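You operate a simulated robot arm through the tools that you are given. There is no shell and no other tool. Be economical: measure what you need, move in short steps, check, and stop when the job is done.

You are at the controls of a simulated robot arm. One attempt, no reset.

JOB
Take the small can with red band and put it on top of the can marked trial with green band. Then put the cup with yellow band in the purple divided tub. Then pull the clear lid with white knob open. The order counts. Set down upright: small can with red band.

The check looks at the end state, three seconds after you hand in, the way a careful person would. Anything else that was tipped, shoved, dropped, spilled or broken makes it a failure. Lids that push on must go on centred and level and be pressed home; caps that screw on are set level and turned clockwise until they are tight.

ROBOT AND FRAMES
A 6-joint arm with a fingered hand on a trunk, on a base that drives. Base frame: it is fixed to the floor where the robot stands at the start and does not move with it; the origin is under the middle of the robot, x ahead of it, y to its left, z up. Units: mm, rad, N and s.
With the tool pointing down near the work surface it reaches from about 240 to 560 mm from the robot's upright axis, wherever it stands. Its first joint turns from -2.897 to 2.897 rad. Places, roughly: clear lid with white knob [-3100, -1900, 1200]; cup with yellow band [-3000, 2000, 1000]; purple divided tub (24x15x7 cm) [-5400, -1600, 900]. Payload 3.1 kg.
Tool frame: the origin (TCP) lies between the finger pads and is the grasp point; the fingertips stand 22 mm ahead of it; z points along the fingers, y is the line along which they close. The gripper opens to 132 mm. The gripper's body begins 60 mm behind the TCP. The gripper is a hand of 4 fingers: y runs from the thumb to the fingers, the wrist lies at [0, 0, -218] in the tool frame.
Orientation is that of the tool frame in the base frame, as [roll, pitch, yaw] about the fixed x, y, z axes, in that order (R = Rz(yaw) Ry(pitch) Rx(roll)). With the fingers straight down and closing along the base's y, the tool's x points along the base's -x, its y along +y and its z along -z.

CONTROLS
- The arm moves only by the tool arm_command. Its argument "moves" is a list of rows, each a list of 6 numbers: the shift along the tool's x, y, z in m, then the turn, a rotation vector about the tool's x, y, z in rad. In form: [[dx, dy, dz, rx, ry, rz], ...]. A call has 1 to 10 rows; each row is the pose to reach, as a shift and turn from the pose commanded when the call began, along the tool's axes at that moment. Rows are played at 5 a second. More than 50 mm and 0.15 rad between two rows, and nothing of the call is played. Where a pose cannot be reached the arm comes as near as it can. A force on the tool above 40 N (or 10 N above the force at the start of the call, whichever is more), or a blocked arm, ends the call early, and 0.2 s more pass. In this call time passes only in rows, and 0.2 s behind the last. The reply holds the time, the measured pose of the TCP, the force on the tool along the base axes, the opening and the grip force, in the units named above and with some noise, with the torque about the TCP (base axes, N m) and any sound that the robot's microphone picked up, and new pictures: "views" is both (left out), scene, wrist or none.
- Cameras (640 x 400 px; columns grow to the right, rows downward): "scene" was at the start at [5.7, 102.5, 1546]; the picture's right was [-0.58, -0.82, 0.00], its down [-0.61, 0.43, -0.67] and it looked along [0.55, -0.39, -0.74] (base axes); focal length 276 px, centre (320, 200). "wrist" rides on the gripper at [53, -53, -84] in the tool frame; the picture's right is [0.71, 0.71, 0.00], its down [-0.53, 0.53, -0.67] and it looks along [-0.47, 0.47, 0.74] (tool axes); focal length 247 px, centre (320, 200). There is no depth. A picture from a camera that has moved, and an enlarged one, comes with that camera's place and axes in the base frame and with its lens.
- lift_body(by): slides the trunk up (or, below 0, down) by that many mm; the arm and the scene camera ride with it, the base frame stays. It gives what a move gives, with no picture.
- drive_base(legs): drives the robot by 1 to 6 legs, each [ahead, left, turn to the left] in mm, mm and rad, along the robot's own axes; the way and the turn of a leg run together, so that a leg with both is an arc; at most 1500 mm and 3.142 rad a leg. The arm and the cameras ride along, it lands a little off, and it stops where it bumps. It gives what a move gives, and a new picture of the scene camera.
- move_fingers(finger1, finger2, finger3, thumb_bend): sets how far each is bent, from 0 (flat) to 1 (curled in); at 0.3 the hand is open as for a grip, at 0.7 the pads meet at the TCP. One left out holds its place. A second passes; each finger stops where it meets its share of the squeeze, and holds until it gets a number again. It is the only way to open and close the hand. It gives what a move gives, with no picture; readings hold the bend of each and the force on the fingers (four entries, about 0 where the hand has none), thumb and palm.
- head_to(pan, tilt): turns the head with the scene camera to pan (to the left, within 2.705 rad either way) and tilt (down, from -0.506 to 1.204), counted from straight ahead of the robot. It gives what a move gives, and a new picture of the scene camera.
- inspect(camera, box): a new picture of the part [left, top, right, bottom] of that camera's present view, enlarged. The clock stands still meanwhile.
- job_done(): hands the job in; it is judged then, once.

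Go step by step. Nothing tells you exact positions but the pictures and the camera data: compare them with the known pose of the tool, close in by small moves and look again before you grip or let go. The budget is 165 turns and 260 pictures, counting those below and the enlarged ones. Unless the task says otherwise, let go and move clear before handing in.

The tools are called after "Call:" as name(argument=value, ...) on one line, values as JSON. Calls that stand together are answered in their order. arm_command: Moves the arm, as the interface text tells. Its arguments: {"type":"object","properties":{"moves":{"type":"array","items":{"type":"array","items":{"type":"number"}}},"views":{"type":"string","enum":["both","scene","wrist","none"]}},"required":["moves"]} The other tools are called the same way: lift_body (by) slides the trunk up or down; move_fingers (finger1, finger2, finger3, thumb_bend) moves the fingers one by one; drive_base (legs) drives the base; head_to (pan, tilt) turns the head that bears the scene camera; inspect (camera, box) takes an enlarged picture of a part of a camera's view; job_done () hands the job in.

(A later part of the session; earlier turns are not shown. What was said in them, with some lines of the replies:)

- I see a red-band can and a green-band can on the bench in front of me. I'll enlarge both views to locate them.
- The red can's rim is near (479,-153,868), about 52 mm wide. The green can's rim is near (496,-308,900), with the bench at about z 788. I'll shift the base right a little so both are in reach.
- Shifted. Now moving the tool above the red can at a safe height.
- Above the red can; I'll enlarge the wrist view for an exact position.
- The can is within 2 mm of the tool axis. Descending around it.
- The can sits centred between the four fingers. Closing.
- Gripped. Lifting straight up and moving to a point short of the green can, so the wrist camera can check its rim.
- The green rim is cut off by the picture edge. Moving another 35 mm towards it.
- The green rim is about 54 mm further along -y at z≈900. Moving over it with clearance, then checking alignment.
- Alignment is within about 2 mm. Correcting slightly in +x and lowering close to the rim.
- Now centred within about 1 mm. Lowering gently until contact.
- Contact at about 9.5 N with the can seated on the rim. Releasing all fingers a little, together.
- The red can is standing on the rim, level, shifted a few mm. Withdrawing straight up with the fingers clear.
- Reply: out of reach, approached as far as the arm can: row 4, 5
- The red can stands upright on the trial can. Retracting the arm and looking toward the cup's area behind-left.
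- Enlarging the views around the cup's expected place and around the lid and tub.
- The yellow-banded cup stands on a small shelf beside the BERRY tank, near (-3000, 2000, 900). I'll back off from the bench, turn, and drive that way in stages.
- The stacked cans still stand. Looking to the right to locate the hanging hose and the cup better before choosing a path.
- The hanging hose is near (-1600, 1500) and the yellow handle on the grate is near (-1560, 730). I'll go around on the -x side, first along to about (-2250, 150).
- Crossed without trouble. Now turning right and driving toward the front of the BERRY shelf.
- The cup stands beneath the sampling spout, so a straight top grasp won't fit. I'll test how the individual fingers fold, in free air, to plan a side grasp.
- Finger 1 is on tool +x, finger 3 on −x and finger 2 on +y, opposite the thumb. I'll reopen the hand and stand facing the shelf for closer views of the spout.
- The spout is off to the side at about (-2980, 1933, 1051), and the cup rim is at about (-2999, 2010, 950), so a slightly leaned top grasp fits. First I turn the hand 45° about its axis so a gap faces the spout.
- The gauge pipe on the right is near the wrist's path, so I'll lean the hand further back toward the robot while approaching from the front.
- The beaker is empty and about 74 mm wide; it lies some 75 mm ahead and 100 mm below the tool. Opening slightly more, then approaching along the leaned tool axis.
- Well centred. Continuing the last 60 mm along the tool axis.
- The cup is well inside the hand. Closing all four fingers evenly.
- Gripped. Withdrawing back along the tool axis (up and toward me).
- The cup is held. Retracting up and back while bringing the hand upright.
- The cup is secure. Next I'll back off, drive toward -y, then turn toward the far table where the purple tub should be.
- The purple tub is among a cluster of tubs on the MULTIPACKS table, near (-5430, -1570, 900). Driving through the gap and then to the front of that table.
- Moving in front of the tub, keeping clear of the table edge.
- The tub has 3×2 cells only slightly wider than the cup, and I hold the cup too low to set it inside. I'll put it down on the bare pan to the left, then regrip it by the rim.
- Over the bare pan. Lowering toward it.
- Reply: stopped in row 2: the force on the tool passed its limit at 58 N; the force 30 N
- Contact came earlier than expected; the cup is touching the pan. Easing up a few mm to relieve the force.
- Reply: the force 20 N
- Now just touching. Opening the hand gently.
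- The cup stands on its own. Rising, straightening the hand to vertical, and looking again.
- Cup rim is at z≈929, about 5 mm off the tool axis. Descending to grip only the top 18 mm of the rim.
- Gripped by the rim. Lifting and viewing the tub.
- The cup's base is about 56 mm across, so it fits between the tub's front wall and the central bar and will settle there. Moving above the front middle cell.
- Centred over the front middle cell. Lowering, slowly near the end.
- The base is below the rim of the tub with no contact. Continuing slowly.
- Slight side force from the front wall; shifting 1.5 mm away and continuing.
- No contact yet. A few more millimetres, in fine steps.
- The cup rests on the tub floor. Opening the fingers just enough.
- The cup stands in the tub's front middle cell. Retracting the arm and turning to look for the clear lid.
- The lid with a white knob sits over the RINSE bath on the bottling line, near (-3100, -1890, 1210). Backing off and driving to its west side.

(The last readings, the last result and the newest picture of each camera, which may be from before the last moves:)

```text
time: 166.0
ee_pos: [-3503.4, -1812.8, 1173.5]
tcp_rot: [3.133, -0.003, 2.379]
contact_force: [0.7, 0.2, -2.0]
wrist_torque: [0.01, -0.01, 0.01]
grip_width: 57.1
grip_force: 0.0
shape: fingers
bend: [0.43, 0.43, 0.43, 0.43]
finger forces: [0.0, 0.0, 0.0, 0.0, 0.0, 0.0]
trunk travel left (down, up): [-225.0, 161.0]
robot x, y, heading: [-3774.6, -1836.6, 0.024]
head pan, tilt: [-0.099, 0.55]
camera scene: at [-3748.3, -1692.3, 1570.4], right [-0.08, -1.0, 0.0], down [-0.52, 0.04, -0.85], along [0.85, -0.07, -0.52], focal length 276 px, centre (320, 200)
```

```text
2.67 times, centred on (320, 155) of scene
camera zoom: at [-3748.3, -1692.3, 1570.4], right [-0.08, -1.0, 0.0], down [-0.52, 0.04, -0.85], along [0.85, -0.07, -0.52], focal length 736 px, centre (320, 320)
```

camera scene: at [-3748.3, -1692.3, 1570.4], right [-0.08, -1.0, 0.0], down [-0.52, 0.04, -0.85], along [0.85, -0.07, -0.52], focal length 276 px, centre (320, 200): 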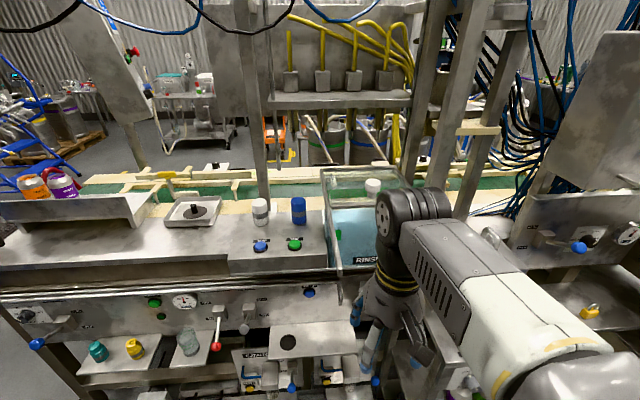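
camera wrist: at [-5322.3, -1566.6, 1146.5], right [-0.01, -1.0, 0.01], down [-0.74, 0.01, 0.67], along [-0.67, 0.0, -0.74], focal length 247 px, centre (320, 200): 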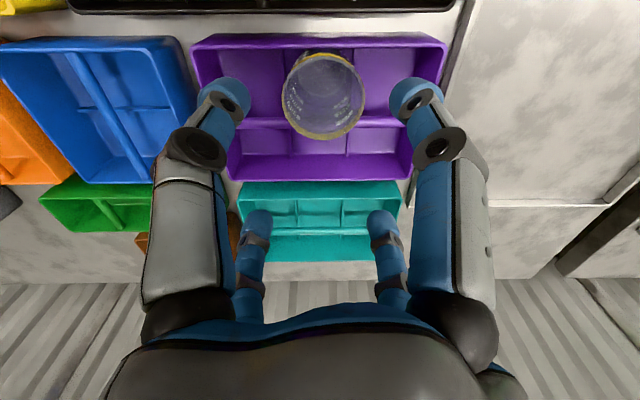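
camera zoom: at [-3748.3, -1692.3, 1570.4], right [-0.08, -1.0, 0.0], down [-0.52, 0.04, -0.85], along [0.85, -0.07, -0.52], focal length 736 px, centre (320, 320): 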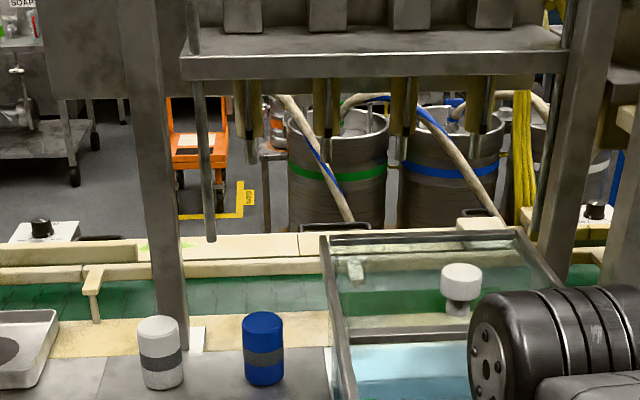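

The lid is a framed clear panel with a white knob. Moving the arm aside to see it fully.

Call:
arm_command(moves=[[-0.024, -0.035, -0.005, 0, 0, 0], [-0.048, -0.07, -0.01, 0, 0, 0], [-0.072, -0.105, -0.015, 0, 0, 0], [-0.096, -0.14, -0.02, 0, 0, 0], [-0.12, -0.174, -0.02, 0, 0, 0], [-0.144, -0.208, -0.02, 0, 0, 0]], views="scene")

Call:
inspect(camera="scene", box=[300, 140, 460, 280])

```text
time: 167.4
ee_pos: [-3542.4, -2065.8, 1191.3]
tcp_rot: [3.132, -0.003, 2.381]
contact_force: [0.6, -0.7, 0.2]
wrist_torque: [0.02, -0.02, 0.01]
grip_width: 57.4
grip_force: 0.1
shape: fingers
bend: [0.43, 0.43, 0.43, 0.43]
finger forces: [0.1, 0.0, 0.1, 0.1, 0.1, 0.1]
trunk travel left (down, up): [-225.0, 161.0]
robot x, y, heading: [-3780.0, -1833.6, 0.019]
head pan, tilt: [-0.099, 0.55]
camera scene: at [-3748.1, -1693.7, 1570.5], right [-0.08, -1.0, 0.0], down [-0.52, 0.04, -0.85], along [0.85, -0.07, -0.52], focal length 276 px, centre (320, 200)
```

scene: 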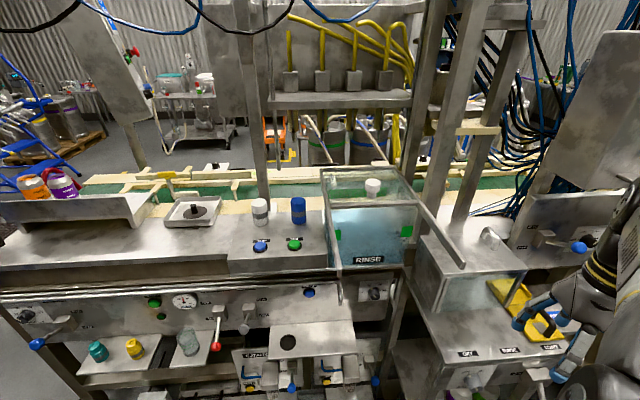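

```text
2.86 times, centred on (380, 210) of scene
camera zoom: at [-3748.1, -1693.7, 1570.5], right [-0.08, -1.0, 0.0], down [-0.52, 0.04, -0.85], along [0.85, -0.07, -0.52], focal length 789 px, centre (149, 171)
```

zoom: 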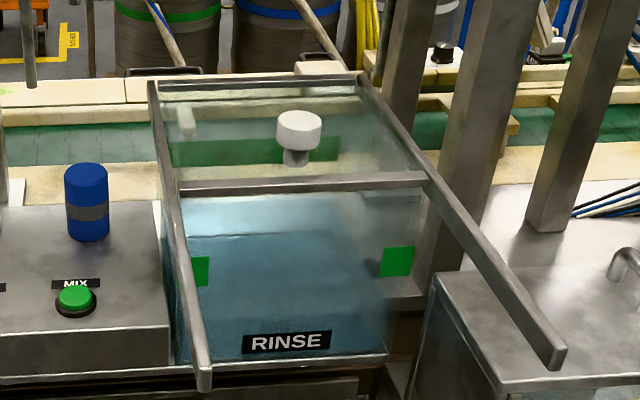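

It is a sliding lid: the panel (x −2907 to −3125) rides on rails running toward me to x≈−3370, z≈1167, with the knob at about (−3088, −1892, 1213). I'll raise the trunk, centre the arm and drive closer.

Call:
lift_body(by=130)

Call:
arm_command(moves=[[0.03, 0.032, 0, 0, 0, 0], [0.06, 0.064, 0, 0, 0, 0], [0.09, 0.096, 0, 0, 0, 0], [0.12, 0.128, 0, 0, 0, 0]], views="none")

Call:
drive_base(legs=[[130, -60, -0.02]])

```text
time: 169.0
ee_pos: [-3543.4, -2065.1, 1321.3]
tcp_rot: [3.133, -0.003, 2.38]
contact_force: [0.1, -0.5, -0.2]
wrist_torque: [-0.02, -0.01, 0.01]
grip_width: 57.4
grip_force: 0.1
shape: fingers
bend: [0.43, 0.43, 0.43, 0.43]
finger forces: [0.0, 0.1, 0.0, 0.0, 0.0, 0.0]
trunk travel left (down, up): [-355.0, 31.0]
robot x, y, heading: [-3775.2, -1832.5, 0.021]
head pan, tilt: [-0.099, 0.55]
```

```text
time: 170.0
ee_pos: [-3543.3, -1887.9, 1324.2]
tcp_rot: [3.133, -0.001, 2.377]
contact_force: [0.1, 0.3, 0.3]
wrist_torque: [-0.01, -0.02, 0.0]
grip_width: 56.9
grip_force: 0.1
shape: fingers
bend: [0.43, 0.43, 0.43, 0.43]
finger forces: [0.1, 0.0, 0.0, 0.1, 0.0, 0.0]
trunk travel left (down, up): [-355.0, 31.0]
robot x, y, heading: [-3776.3, -1830.4, 0.021]
head pan, tilt: [-0.099, 0.55]
```

```text
time: 171.3
ee_pos: [-3413.8, -1952.4, 1324.4]
tcp_rot: [3.133, -0.004, 2.358]
contact_force: [-0.1, 0.0, -0.6]
wrist_torque: [0.0, 0.02, 0.02]
grip_width: 57.0
grip_force: 0.2
shape: fingers
bend: [0.43, 0.43, 0.43, 0.43]
finger forces: [0.1, 0.0, 0.0, 0.0, 0.0, 0.0]
trunk travel left (down, up): [-355.0, 31.0]
robot x, y, heading: [-3646.3, -1890.4, 0.002]
head pan, tilt: [-0.099, 0.55]
camera scene: at [-3615.2, -1751.7, 1701.0], right [-0.1, -1.0, 0.0], down [-0.52, 0.05, -0.85], along [0.85, -0.08, -0.52], focal length 276 px, centre (320, 200)
```

scene: 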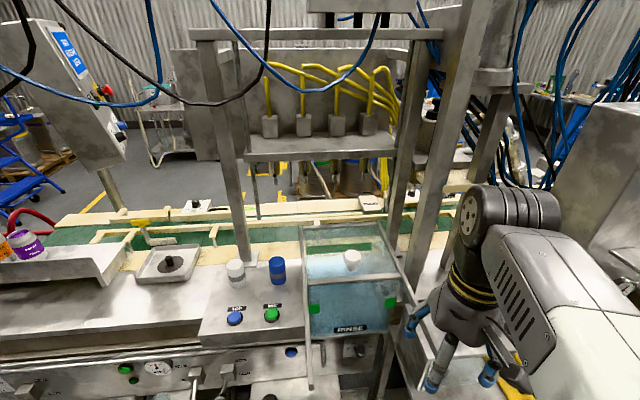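

Moving the open hand above the knob.

Call:
arm_command(moves=[[-0.022, 0.032, 0.004, 0, 0, 0], [-0.044, 0.064, 0.008, 0, 0, 0], [-0.066, 0.096, 0.012, 0, 0, 0], [-0.088, 0.128, 0.016, 0, 0, 0], [-0.11, 0.16, 0.02, 0, 0, 0], [-0.132, 0.193, 0.024, 0, 0, 0], [-0.154, 0.225, 0.028, 0, 0, 0], [-0.173, 0.257, 0.034, 0, 0, 0]])

Call:
inspect(camera="wrist", box=[200, 20, 440, 170])

```text
time: 173.1
ee_pos: [-3149.9, -1895.8, 1284.9]
tcp_rot: [3.134, -0.001, 2.358]
contact_force: [-0.9, -0.1, 0.9]
wrist_torque: [0.04, 0.01, 0.0]
grip_width: 57.3
grip_force: 0.1
shape: fingers
bend: [0.43, 0.43, 0.43, 0.43]
finger forces: [0.0, 0.0, 0.1, 0.1, 0.0, 0.0]
out of reach, approached as far as the arm can: row 7, 8
trunk travel left (down, up): [-355.0, 31.0]
robot x, y, heading: [-3644.7, -1889.3, 0.002]
head pan, tilt: [-0.099, 0.55]
camera scene: at [-3616.8, -1751.4, 1701.1], right [-0.1, -1.0, 0.0], down [-0.52, 0.05, -0.85], along [0.85, -0.08, -0.52], focal length 276 px, centre (320, 200)
camera wrist: at [-3225.0, -1897.6, 1367.4], right [0.0, 1.0, 0.01], down [0.74, 0.0, 0.67], along [0.67, 0.01, -0.74], focal length 247 px, centre (320, 200)
```

scene: 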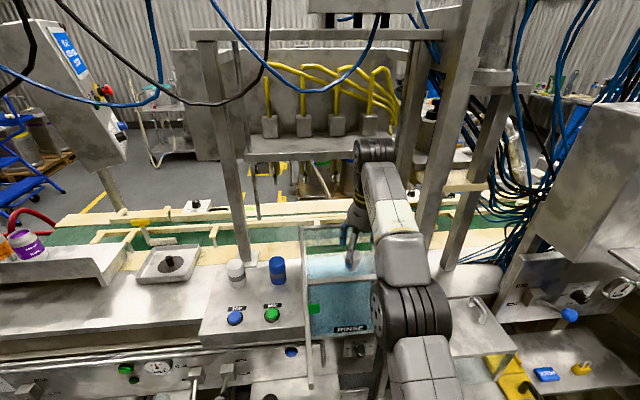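
wrist: 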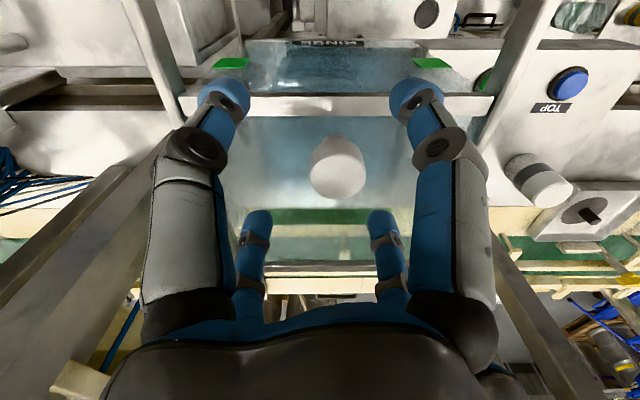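

```text
2.67 times, centred on (320, 95) of wrist
camera zoom: at [-3225.0, -1897.6, 1367.4], right [0.0, 1.0, 0.01], down [0.74, 0.0, 0.67], along [0.67, 0.01, -0.74], focal length 659 px, centre (320, 480)
```

zoom: 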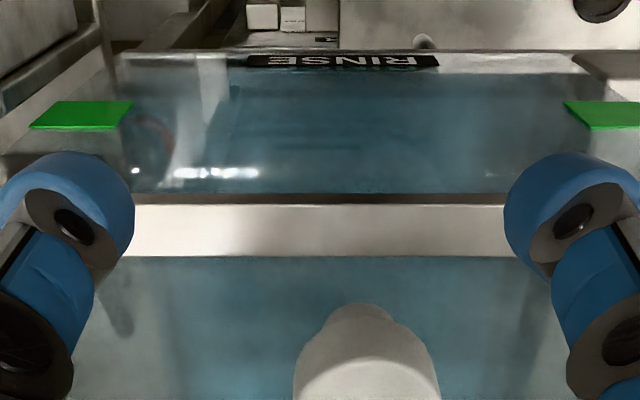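

The knob is about 41 mm ahead and 13 mm left of the tool and the arm is at its limit, so I'll inch the base forward.

Call:
drive_base(legs=[[42, 13, 0]])

Call:
inspect(camera="wrist", box=[0, 0, 640, 400])

```text
time: 174.0
ee_pos: [-3129.1, -1895.6, 1285.0]
tcp_rot: [3.134, -0.004, 2.328]
contact_force: [0.5, 0.4, 0.4]
wrist_torque: [-0.06, 0.01, 0.0]
grip_width: 57.1
grip_force: 0.1
shape: fingers
bend: [0.43, 0.43, 0.43, 0.43]
finger forces: [0.1, 0.1, 0.0, 0.0, 0.1, 0.0]
trunk travel left (down, up): [-355.0, 31.0]
robot x, y, heading: [-3626.1, -1874.9, -0.031]
head pan, tilt: [-0.099, 0.55]
camera scene: at [-3590.9, -1736.2, 1701.2], right [-0.13, -0.99, 0.0], down [-0.52, 0.07, -0.85], along [0.85, -0.11, -0.52], focal length 276 px, centre (320, 200)
```

scene: 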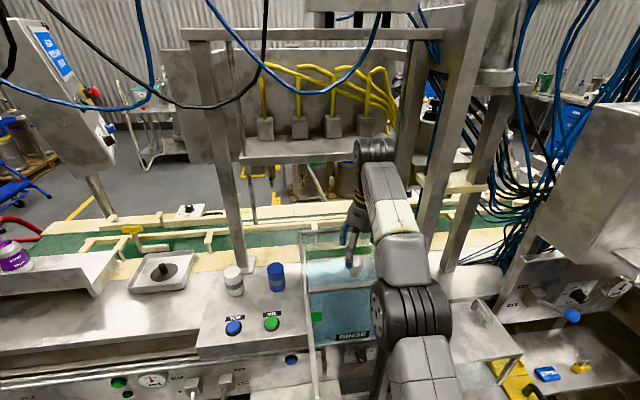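

```text
1.00 times, centred on (320, 200) of wrist (not enlarged: the box is as wide or as high as the picture)
camera zoom: at [-3204.1, -1894.4, 1367.0], right [0.03, 1.0, 0.01], down [0.74, -0.03, 0.67], along [0.67, -0.01, -0.74], focal length 247 px, centre (320, 200)
```

zoom: 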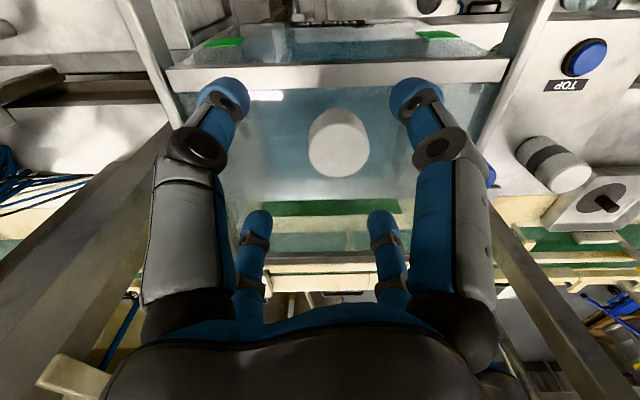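

The base has bumped up against something, so no further driving. The knob is now 15 mm ahead and 14 mm left; closing the fingers partway and lowering around it.

Call:
move_fingers(finger1=0.46, finger2=0.46, finger3=0.46, thumb_bend=0.46)

Call:
arm_command(moves=[[0, 0.01, 0.025, 0, 0, 0], [0, 0.0205, 0.05, 0, 0, 0]])

```text
time: 175.0
ee_pos: [-3129.6, -1894.5, 1285.5]
tcp_rot: [3.133, -0.005, 2.329]
contact_force: [0.0, 0.2, -0.1]
wrist_torque: [0.0, 0.0, -0.01]
grip_width: 50.7
grip_force: 0.1
shape: fingers
bend: [0.46, 0.46, 0.46, 0.46]
finger forces: [0.0, 0.1, 0.1, 0.0, 0.0, 0.0]
trunk travel left (down, up): [-355.0, 31.0]
robot x, y, heading: [-3627.0, -1871.5, -0.03]
head pan, tilt: [-0.099, 0.55]
```

```text
time: 175.6
ee_pos: [-3113.2, -1880.5, 1235.7]
tcp_rot: [3.134, -0.003, 2.33]
contact_force: [0.6, 0.1, 0.7]
wrist_torque: [0.0, -0.01, 0.0]
grip_width: 50.5
grip_force: 0.2
shape: fingers
bend: [0.46, 0.46, 0.46, 0.46]
finger forces: [0.0, 0.0, 0.0, 0.1, 0.0, 0.0]
trunk travel left (down, up): [-355.0, 31.0]
robot x, y, heading: [-3629.1, -1875.8, -0.033]
head pan, tilt: [-0.099, 0.55]
camera scene: at [-3591.2, -1735.7, 1701.0], right [-0.13, -0.99, 0.0], down [-0.52, 0.07, -0.85], along [0.85, -0.11, -0.52], focal length 276 px, centre (320, 200)
camera wrist: at [-3189.4, -1879.4, 1317.0], right [0.03, 1.0, 0.01], down [0.74, -0.03, 0.67], along [0.67, -0.01, -0.74], focal length 247 px, centre (320, 200)
```

scene: 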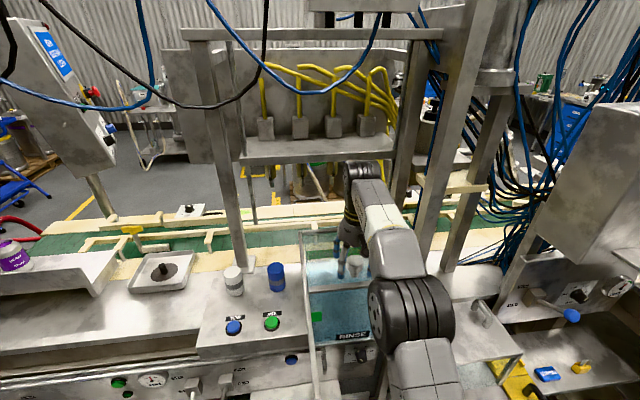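
wrist: 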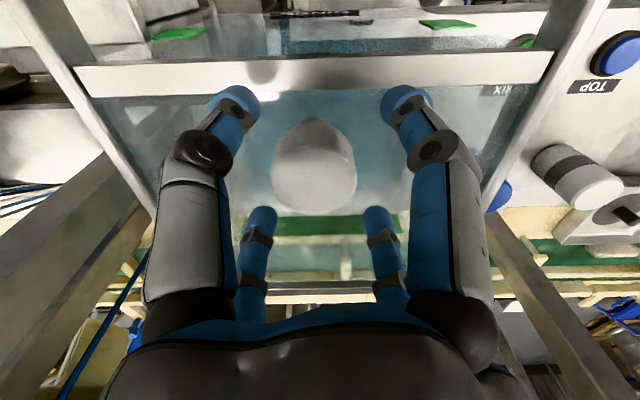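

Aligned within 4 mm. Lowering the last part and gripping the knob.

Call:
arm_command(moves=[[-0.0022, -0.0021, 0.015, 0, 0, 0], [-0.0022, -0.0021, 0.028, 0, 0, 0], [-0.0022, -0.0021, 0.034, 0, 0, 0]], views="wrist")

Call:
move_fingers(finger1=0.7, finger2=0.7, finger3=0.7, thumb_bend=0.7)

```text
time: 176.3
ee_pos: [-3115.5, -1883.1, 1216.3]
tcp_rot: [3.12, 0.009, 2.328]
contact_force: [-2.0, 2.9, 13.2]
wrist_torque: [-0.22, 0.62, -0.15]
grip_width: 51.3
grip_force: 6.7
shape: fingers
bend: [0.46, 0.46, 0.46, 0.46]
finger forces: [1.9, 0.0, 0.0, 0.0, 11.2, 0.0]
trunk travel left (down, up): [-355.0, 31.0]
robot x, y, heading: [-3626.7, -1872.2, -0.03]
head pan, tilt: [-0.099, 0.55]
stopped in row 3: the force on the tool passed its limit at 50 N (the readings are from after the stop); the commanded pose is now the measured one
camera wrist: at [-3191.4, -1881.7, 1296.4], right [0.03, 1.0, 0.01], down [0.73, -0.02, 0.68], along [0.68, -0.01, -0.73], focal length 247 px, centre (320, 200)
```

wrist: 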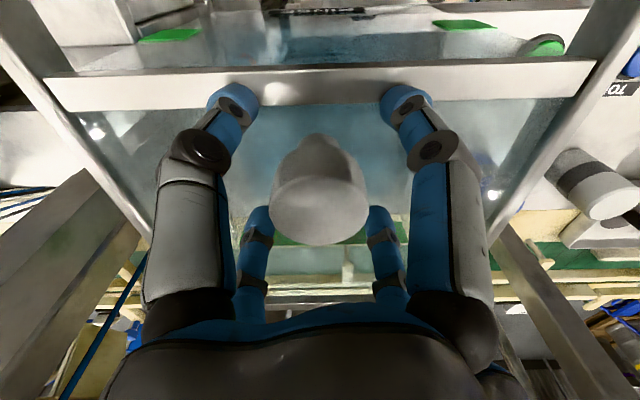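

```text
time: 177.3
ee_pos: [-3115.8, -1884.4, 1214.1]
tcp_rot: [3.124, 0.008, 2.328]
contact_force: [-8.4, -2.8, -1.3]
wrist_torque: [0.1, 0.08, -0.02]
grip_width: 13.5
grip_force: 15.0
shape: fingers
bend: [0.62, 0.66, 0.66, 0.63]
finger forces: [8.7, 2.8, 2.6, 0.0, 15.0, 0.1]
trunk travel left (down, up): [-355.0, 31.0]
robot x, y, heading: [-3628.8, -1870.7, -0.033]
head pan, tilt: [-0.099, 0.55]
```

Call:
inspect(camera="wrist", box=[120, 50, 520, 300])

Call:
inspect(camera="scene", box=[280, 200, 420, 360])

```text
1.60 times, centred on (320, 175) of wrist
camera zoom: at [-3192.0, -1883.3, 1295.2], right [0.03, 1.0, 0.01], down [0.73, -0.03, 0.68], along [0.68, -0.01, -0.73], focal length 395 px, centre (320, 240)
```

zoom: 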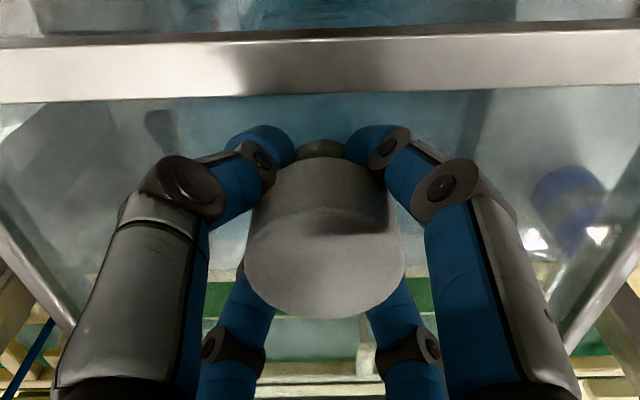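

```text
2.50 times, centred on (350, 280) of scene
camera zoom: at [-3594.3, -1737.2, 1701.1], right [-0.13, -0.99, 0.0], down [-0.52, 0.07, -0.85], along [0.85, -0.11, -0.52], focal length 690 px, centre (245, 0)
```

zoom: 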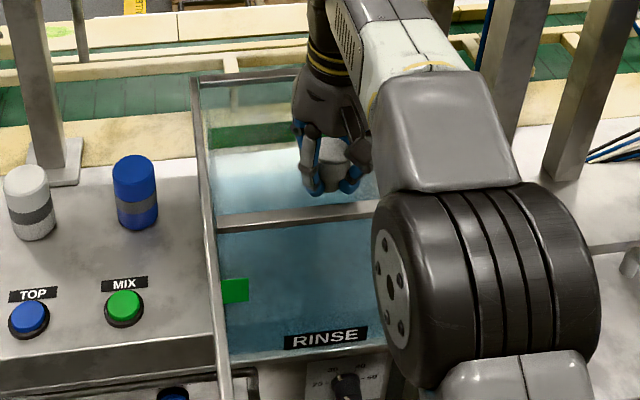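

A firm grip on the knob. Pulling straight back along the rails, gently at first.

Call:
arm_command(moves=[[0.0034, -0.0036, 0, 0, 0, 0], [0.0085, -0.009, 0, 0, 0, 0], [0.0137, -0.0145, 0, 0, 0, 0], [0.0206, -0.0218, 0, 0, 0, 0]])

```text
time: 178.3
ee_pos: [-3144.0, -1883.6, 1215.5]
tcp_rot: [3.121, 0.009, 2.33]
contact_force: [1.0, -1.9, 2.4]
wrist_torque: [0.15, -0.03, -0.07]
grip_width: 12.4
grip_force: 16.3
shape: fingers
bend: [0.62, 0.65, 0.66, 0.63]
finger forces: [10.1, 4.6, 3.7, 0.0, 14.5, 0.0]
trunk travel left (down, up): [-355.0, 31.0]
robot x, y, heading: [-3628.7, -1875.2, -0.032]
head pan, tilt: [-0.099, 0.55]
camera scene: at [-3592.6, -1736.6, 1701.1], right [-0.13, -0.99, 0.0], down [-0.52, 0.07, -0.85], along [0.85, -0.11, -0.52], focal length 276 px, centre (320, 200)
camera wrist: at [-3220.4, -1883.4, 1295.0], right [0.03, 1.0, 0.01], down [0.73, -0.03, 0.68], along [0.68, -0.01, -0.73], focal length 247 px, centre (320, 200)
```

scene: 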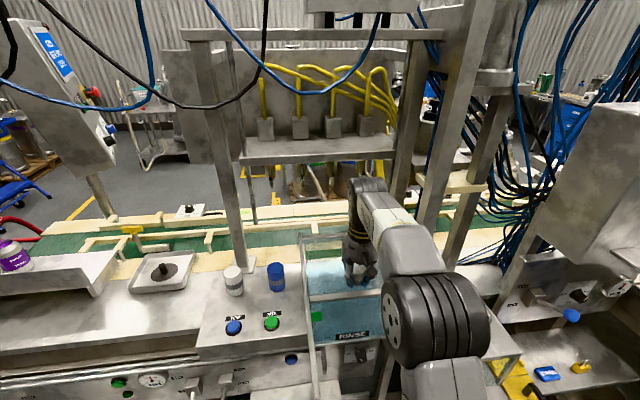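
wrist: 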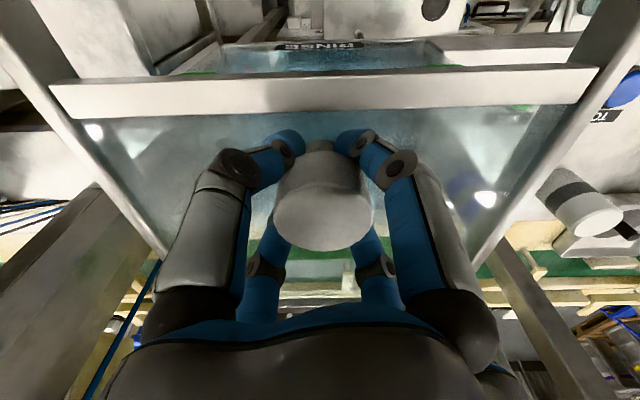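

The lid slides smoothly with the hand. Continuing the pull.

Call:
arm_command(moves=[[0.0137, -0.0145, 0, 0, 0, 0], [0.0275, -0.029, 0, 0, 0, 0], [0.0412, -0.0436, 0, 0, 0, 0], [0.055, -0.0581, 0, 0, 0, 0], [0.0687, -0.0726, 0, 0, 0, 0], [0.0824, -0.0871, 0, 0, 0, 0], [0.0962, -0.1016, 0, 0, 0, 0], [0.1065, -0.1125, 0, 0, 0, 0]])

```text
time: 179.9
ee_pos: [-3277.3, -1883.7, 1213.9]
tcp_rot: [3.116, 0.018, 2.329]
contact_force: [-1.5, -2.5, 18.5]
wrist_torque: [0.11, 0.24, 0.01]
grip_width: 11.7
grip_force: 24.5
shape: fingers
bend: [0.62, 0.65, 0.66, 0.65]
finger forces: [19.4, 5.0, 3.5, 0.1, 21.8, 0.1]
trunk travel left (down, up): [-355.0, 31.0]
robot x, y, heading: [-3627.0, -1873.3, -0.032]
head pan, tilt: [-0.099, 0.55]
stopped in row 8: the force on the tool passed its limit at 41 N (the readings are from after the stop); the commanded pose is now the measured one
camera scene: at [-3593.4, -1736.7, 1700.8], right [-0.13, -0.99, 0.0], down [-0.52, 0.07, -0.85], along [0.85, -0.11, -0.52], focal length 276 px, centre (320, 200)
camera wrist: at [-3354.8, -1883.5, 1293.8], right [0.03, 1.0, 0.01], down [0.72, -0.02, 0.69], along [0.69, -0.01, -0.72], focal length 247 px, centre (320, 200)
```

scene: 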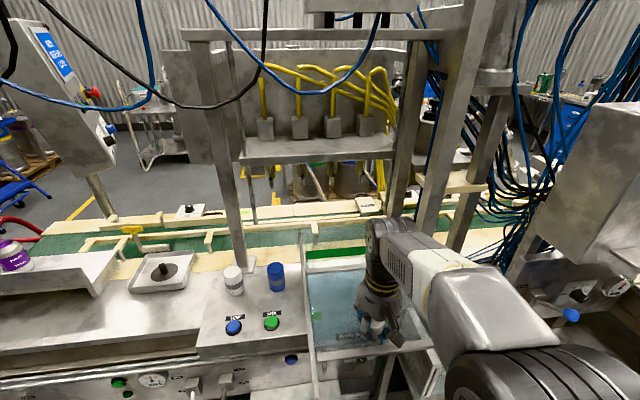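
wrist: 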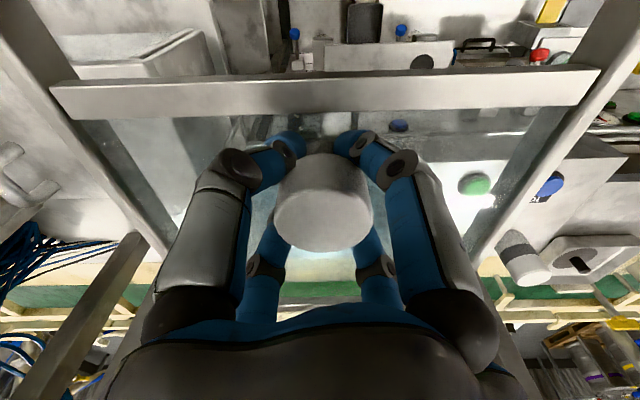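

The path drifted slightly downward and pressed on the knob. Easing up 3 mm, then continuing.

Call:
arm_command(moves=[[0, 0, -0.003, 0, 0, 0]], views="none")

```text
time: 180.3
ee_pos: [-3276.1, -1884.9, 1213.9]
tcp_rot: [3.12, 0.011, 2.329]
contact_force: [0.5, -2.9, -8.3]
wrist_torque: [0.12, -0.13, 0.0]
grip_width: 12.3
grip_force: 13.3
shape: fingers
bend: [0.62, 0.65, 0.66, 0.64]
finger forces: [6.4, 4.8, 3.4, 0.0, 11.5, 0.0]
trunk travel left (down, up): [-355.0, 31.0]
robot x, y, heading: [-3625.9, -1874.5, -0.03]
head pan, tilt: [-0.099, 0.55]
```

Call:
arm_command(moves=[[0.0069, -0.0073, 0.0006, 0, 0, 0], [0.0137, -0.0145, 0.0004, 0, 0, 0], [0.0206, -0.0218, 0.0002, 0, 0, 0], [0.0275, -0.029, 0, 0, 0, 0], [0.0344, -0.0363, -0.0002, 0, 0, 0]])

```text
time: 181.5
ee_pos: [-3326.7, -1883.5, 1214.7]
tcp_rot: [3.117, 0.015, 2.329]
contact_force: [1.0, -3.9, -1.1]
wrist_torque: [0.11, -0.1, -0.04]
grip_width: 11.7
grip_force: 15.0
shape: fingers
bend: [0.63, 0.65, 0.66, 0.64]
finger forces: [9.4, 5.0, 3.8, 0.1, 11.7, 0.0]
trunk travel left (down, up): [-355.0, 31.0]
robot x, y, heading: [-3627.6, -1874.0, -0.026]
head pan, tilt: [-0.099, 0.55]
camera scene: at [-3591.8, -1737.1, 1701.1], right [-0.13, -0.99, 0.0], down [-0.52, 0.07, -0.85], along [0.85, -0.11, -0.52], focal length 276 px, centre (320, 200)
camera wrist: at [-3403.3, -1883.4, 1294.4], right [0.03, 1.0, 0.01], down [0.73, -0.02, 0.69], along [0.69, -0.01, -0.73], focal length 247 px, centre (320, 200)
```

scene: 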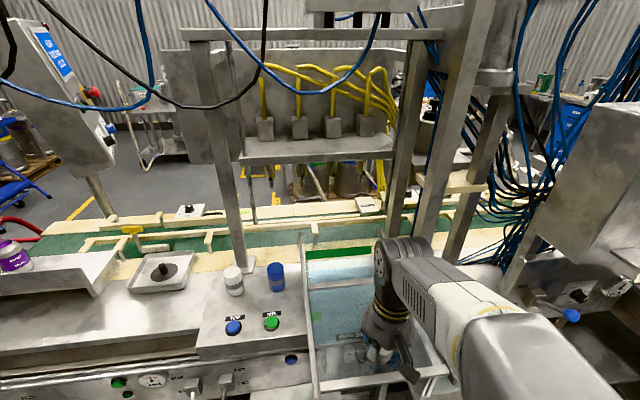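
wrist: 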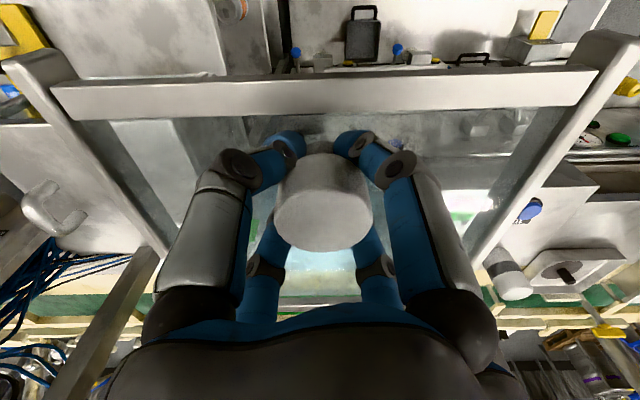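

Nearly at the rail ends (about 212 mm of travel). One last small pull, then I'll release.

Call:
arm_command(moves=[[0.002, -0.0022, 0, 0, 0, 0], [0.0041, -0.0044, 0, 0, 0, 0], [0.0055, -0.0058, -0.0001, 0, 0, 0]], views="none")

```text
time: 182.3
ee_pos: [-3332.9, -1884.7, 1215.4]
tcp_rot: [3.119, 0.013, 2.329]
contact_force: [3.2, -3.4, -3.5]
wrist_torque: [0.12, -0.15, -0.04]
grip_width: 11.6
grip_force: 13.8
shape: fingers
bend: [0.63, 0.65, 0.66, 0.64]
finger forces: [7.3, 5.5, 4.1, 0.0, 10.9, 0.0]
trunk travel left (down, up): [-355.0, 31.0]
robot x, y, heading: [-3625.7, -1872.9, -0.037]
head pan, tilt: [-0.099, 0.55]
```

Fully drawn back. Releasing the knob and lifting clear.

Call:
move_fingers(finger1=0.44, finger2=0.44, finger3=0.44, thumb_bend=0.44)

Call:
arm_command(moves=[[0, 0, -0.02, 0, 0, 0], [0, 0, -0.05, 0, 0, 0], [0, 0, -0.09, 0, 0, 0], [0, 0, -0.12, 0, 0, 0]])

```text
time: 183.3
ee_pos: [-3334.2, -1882.3, 1216.3]
tcp_rot: [3.116, 0.016, 2.329]
contact_force: [5.5, 2.5, 37.8]
wrist_torque: [-0.86, 1.09, 0.05]
grip_width: 48.8
grip_force: 19.2
shape: fingers
bend: [0.44, 0.44, 0.44, 0.46]
finger forces: [1.8, 0.0, 0.0, 0.1, 36.1, 0.1]
trunk travel left (down, up): [-355.0, 31.0]
robot x, y, heading: [-3624.9, -1869.7, -0.026]
head pan, tilt: [-0.099, 0.55]
```

```text
time: 184.3
ee_pos: [-3340.4, -1883.9, 1335.2]
tcp_rot: [3.119, 0.014, 2.329]
contact_force: [-0.5, -0.4, -0.4]
wrist_torque: [0.02, -0.01, -0.02]
grip_width: 54.7
grip_force: 0.1
shape: fingers
bend: [0.44, 0.44, 0.44, 0.44]
finger forces: [0.0, 0.0, 0.0, 0.0, 0.0, 0.0]
trunk travel left (down, up): [-355.0, 31.0]
robot x, y, heading: [-3626.7, -1876.8, -0.031]
head pan, tilt: [-0.099, 0.55]
camera scene: at [-3592.1, -1736.0, 1701.0], right [-0.13, -0.99, 0.0], down [-0.52, 0.07, -0.85], along [0.85, -0.11, -0.52], focal length 276 px, centre (320, 200)
camera wrist: at [-3417.7, -1882.2, 1414.1], right [0.03, 1.0, 0.01], down [0.73, -0.02, 0.69], along [0.69, -0.01, -0.73], focal length 247 px, centre (320, 200)
```

scene: 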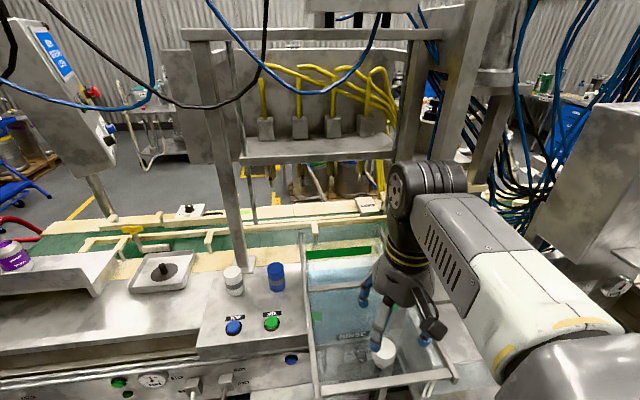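
wrist: 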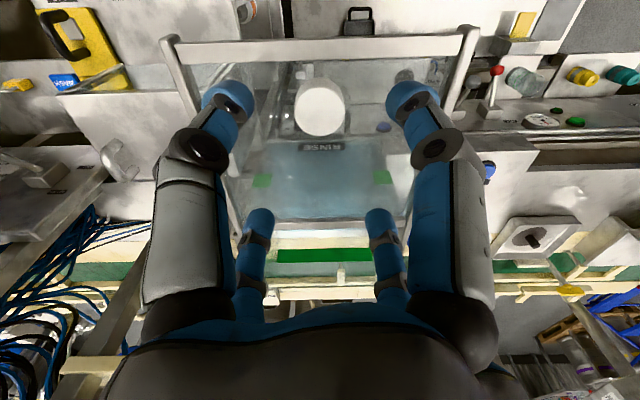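

Call:
inspect(camera="scene", box=[280, 220, 480, 400])

Call:
inspect(camera="wrist", box=[140, 20, 500, 260])

```text
2.22 times, centred on (380, 310) of scene
camera zoom: at [-3592.1, -1736.0, 1701.0], right [-0.13, -0.99, 0.0], down [-0.52, 0.07, -0.85], along [0.85, -0.11, -0.52], focal length 614 px, centre (187, -44)
```

zoom: 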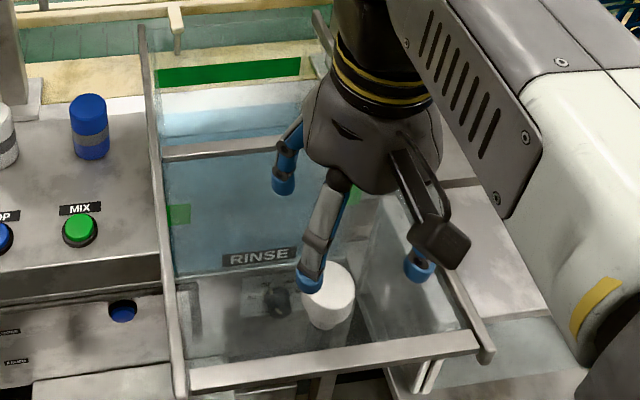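

```text
1.67 times, centred on (320, 140) of wrist
camera zoom: at [-3417.7, -1882.2, 1414.1], right [0.03, 1.0, 0.01], down [0.73, -0.02, 0.69], along [0.69, -0.01, -0.73], focal length 412 px, centre (320, 300)
```

zoom: 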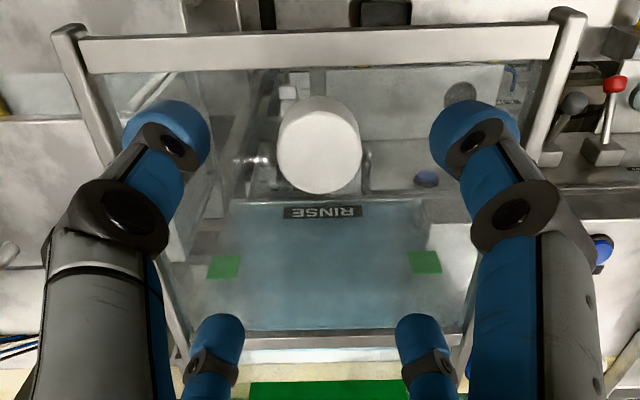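

The lid's rear bar now stands at the front wall of the bath, so the bath is fully uncovered and the lid rests on its rails. Backing away to be clear.

Call:
drive_base(legs=[[-300, 0, 0]])

Call:
inspect(camera="scene", box=[280, 130, 480, 330])

```text
time: 186.3
ee_pos: [-3639.6, -1873.7, 1332.4]
tcp_rot: [3.118, 0.013, 2.328]
contact_force: [0.4, 0.5, -0.9]
wrist_torque: [0.01, -0.02, -0.01]
grip_width: 54.6
grip_force: 0.0
shape: fingers
bend: [0.44, 0.44, 0.44, 0.44]
finger forces: [0.1, 0.0, 0.0, 0.1, 0.0, 0.1]
trunk travel left (down, up): [-355.0, 31.0]
robot x, y, heading: [-3929.0, -1864.2, -0.026]
head pan, tilt: [-0.099, 0.55]
camera scene: at [-3891.6, -1727.2, 1701.1], right [-0.13, -0.99, 0.0], down [-0.52, 0.07, -0.85], along [0.85, -0.11, -0.52], focal length 276 px, centre (320, 200)
```

scene: 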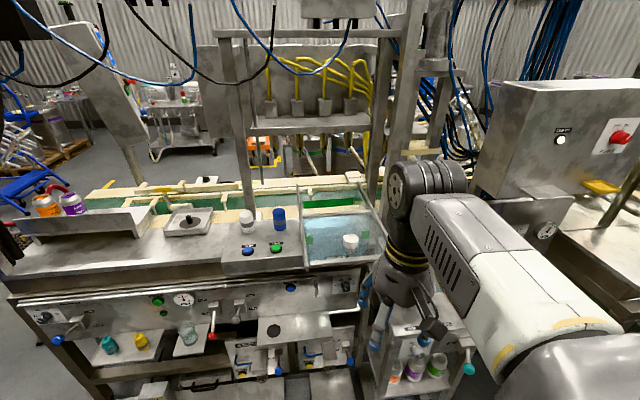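

```text
2.00 times, centred on (380, 230) of scene
camera zoom: at [-3891.6, -1727.2, 1701.1], right [-0.13, -0.99, 0.0], down [-0.52, 0.07, -0.85], along [0.85, -0.11, -0.52], focal length 552 px, centre (200, 140)
```

zoom: 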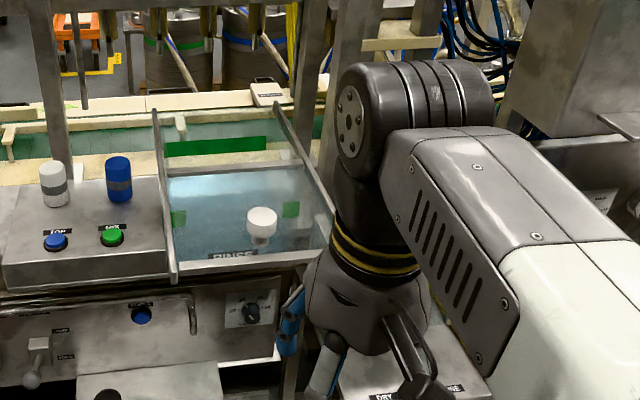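

The lid is open on its rails, the cup is in the purple tub, and the red can was standing upright on the trial can when last seen. The hand is clear, so I'm handing in.

Call:
job_done()

```text
The job is handed in.
```

I did all three tasks in order and handed the job in; the result of the check was not reported.

- **Red can:** it stands upright on the can marked trial with the green band, about 4–5 mm off centre. I last saw it standing when I drove away from that bench.
- **Cup with yellow band:** it stands upright in the front middle cell of the purple divided tub. It was under a spout, so I set it down briefly on the bare pan beside the tub to regrip it by the rim. It touched the pan at about 58 N and shifted in my grip, but I saw no damage.
- **Clear lid with white knob:** it slides on rails. I pulled it back about 217 mm until the RINSE bath was fully uncovered. My fingers pressed the lid's front bar at up to about 50 N while gripping and letting go, and it stayed open on its rails.

The base stopped short at the bottling line during a small forward move, probably from a bump. I saw nothing displaced there.
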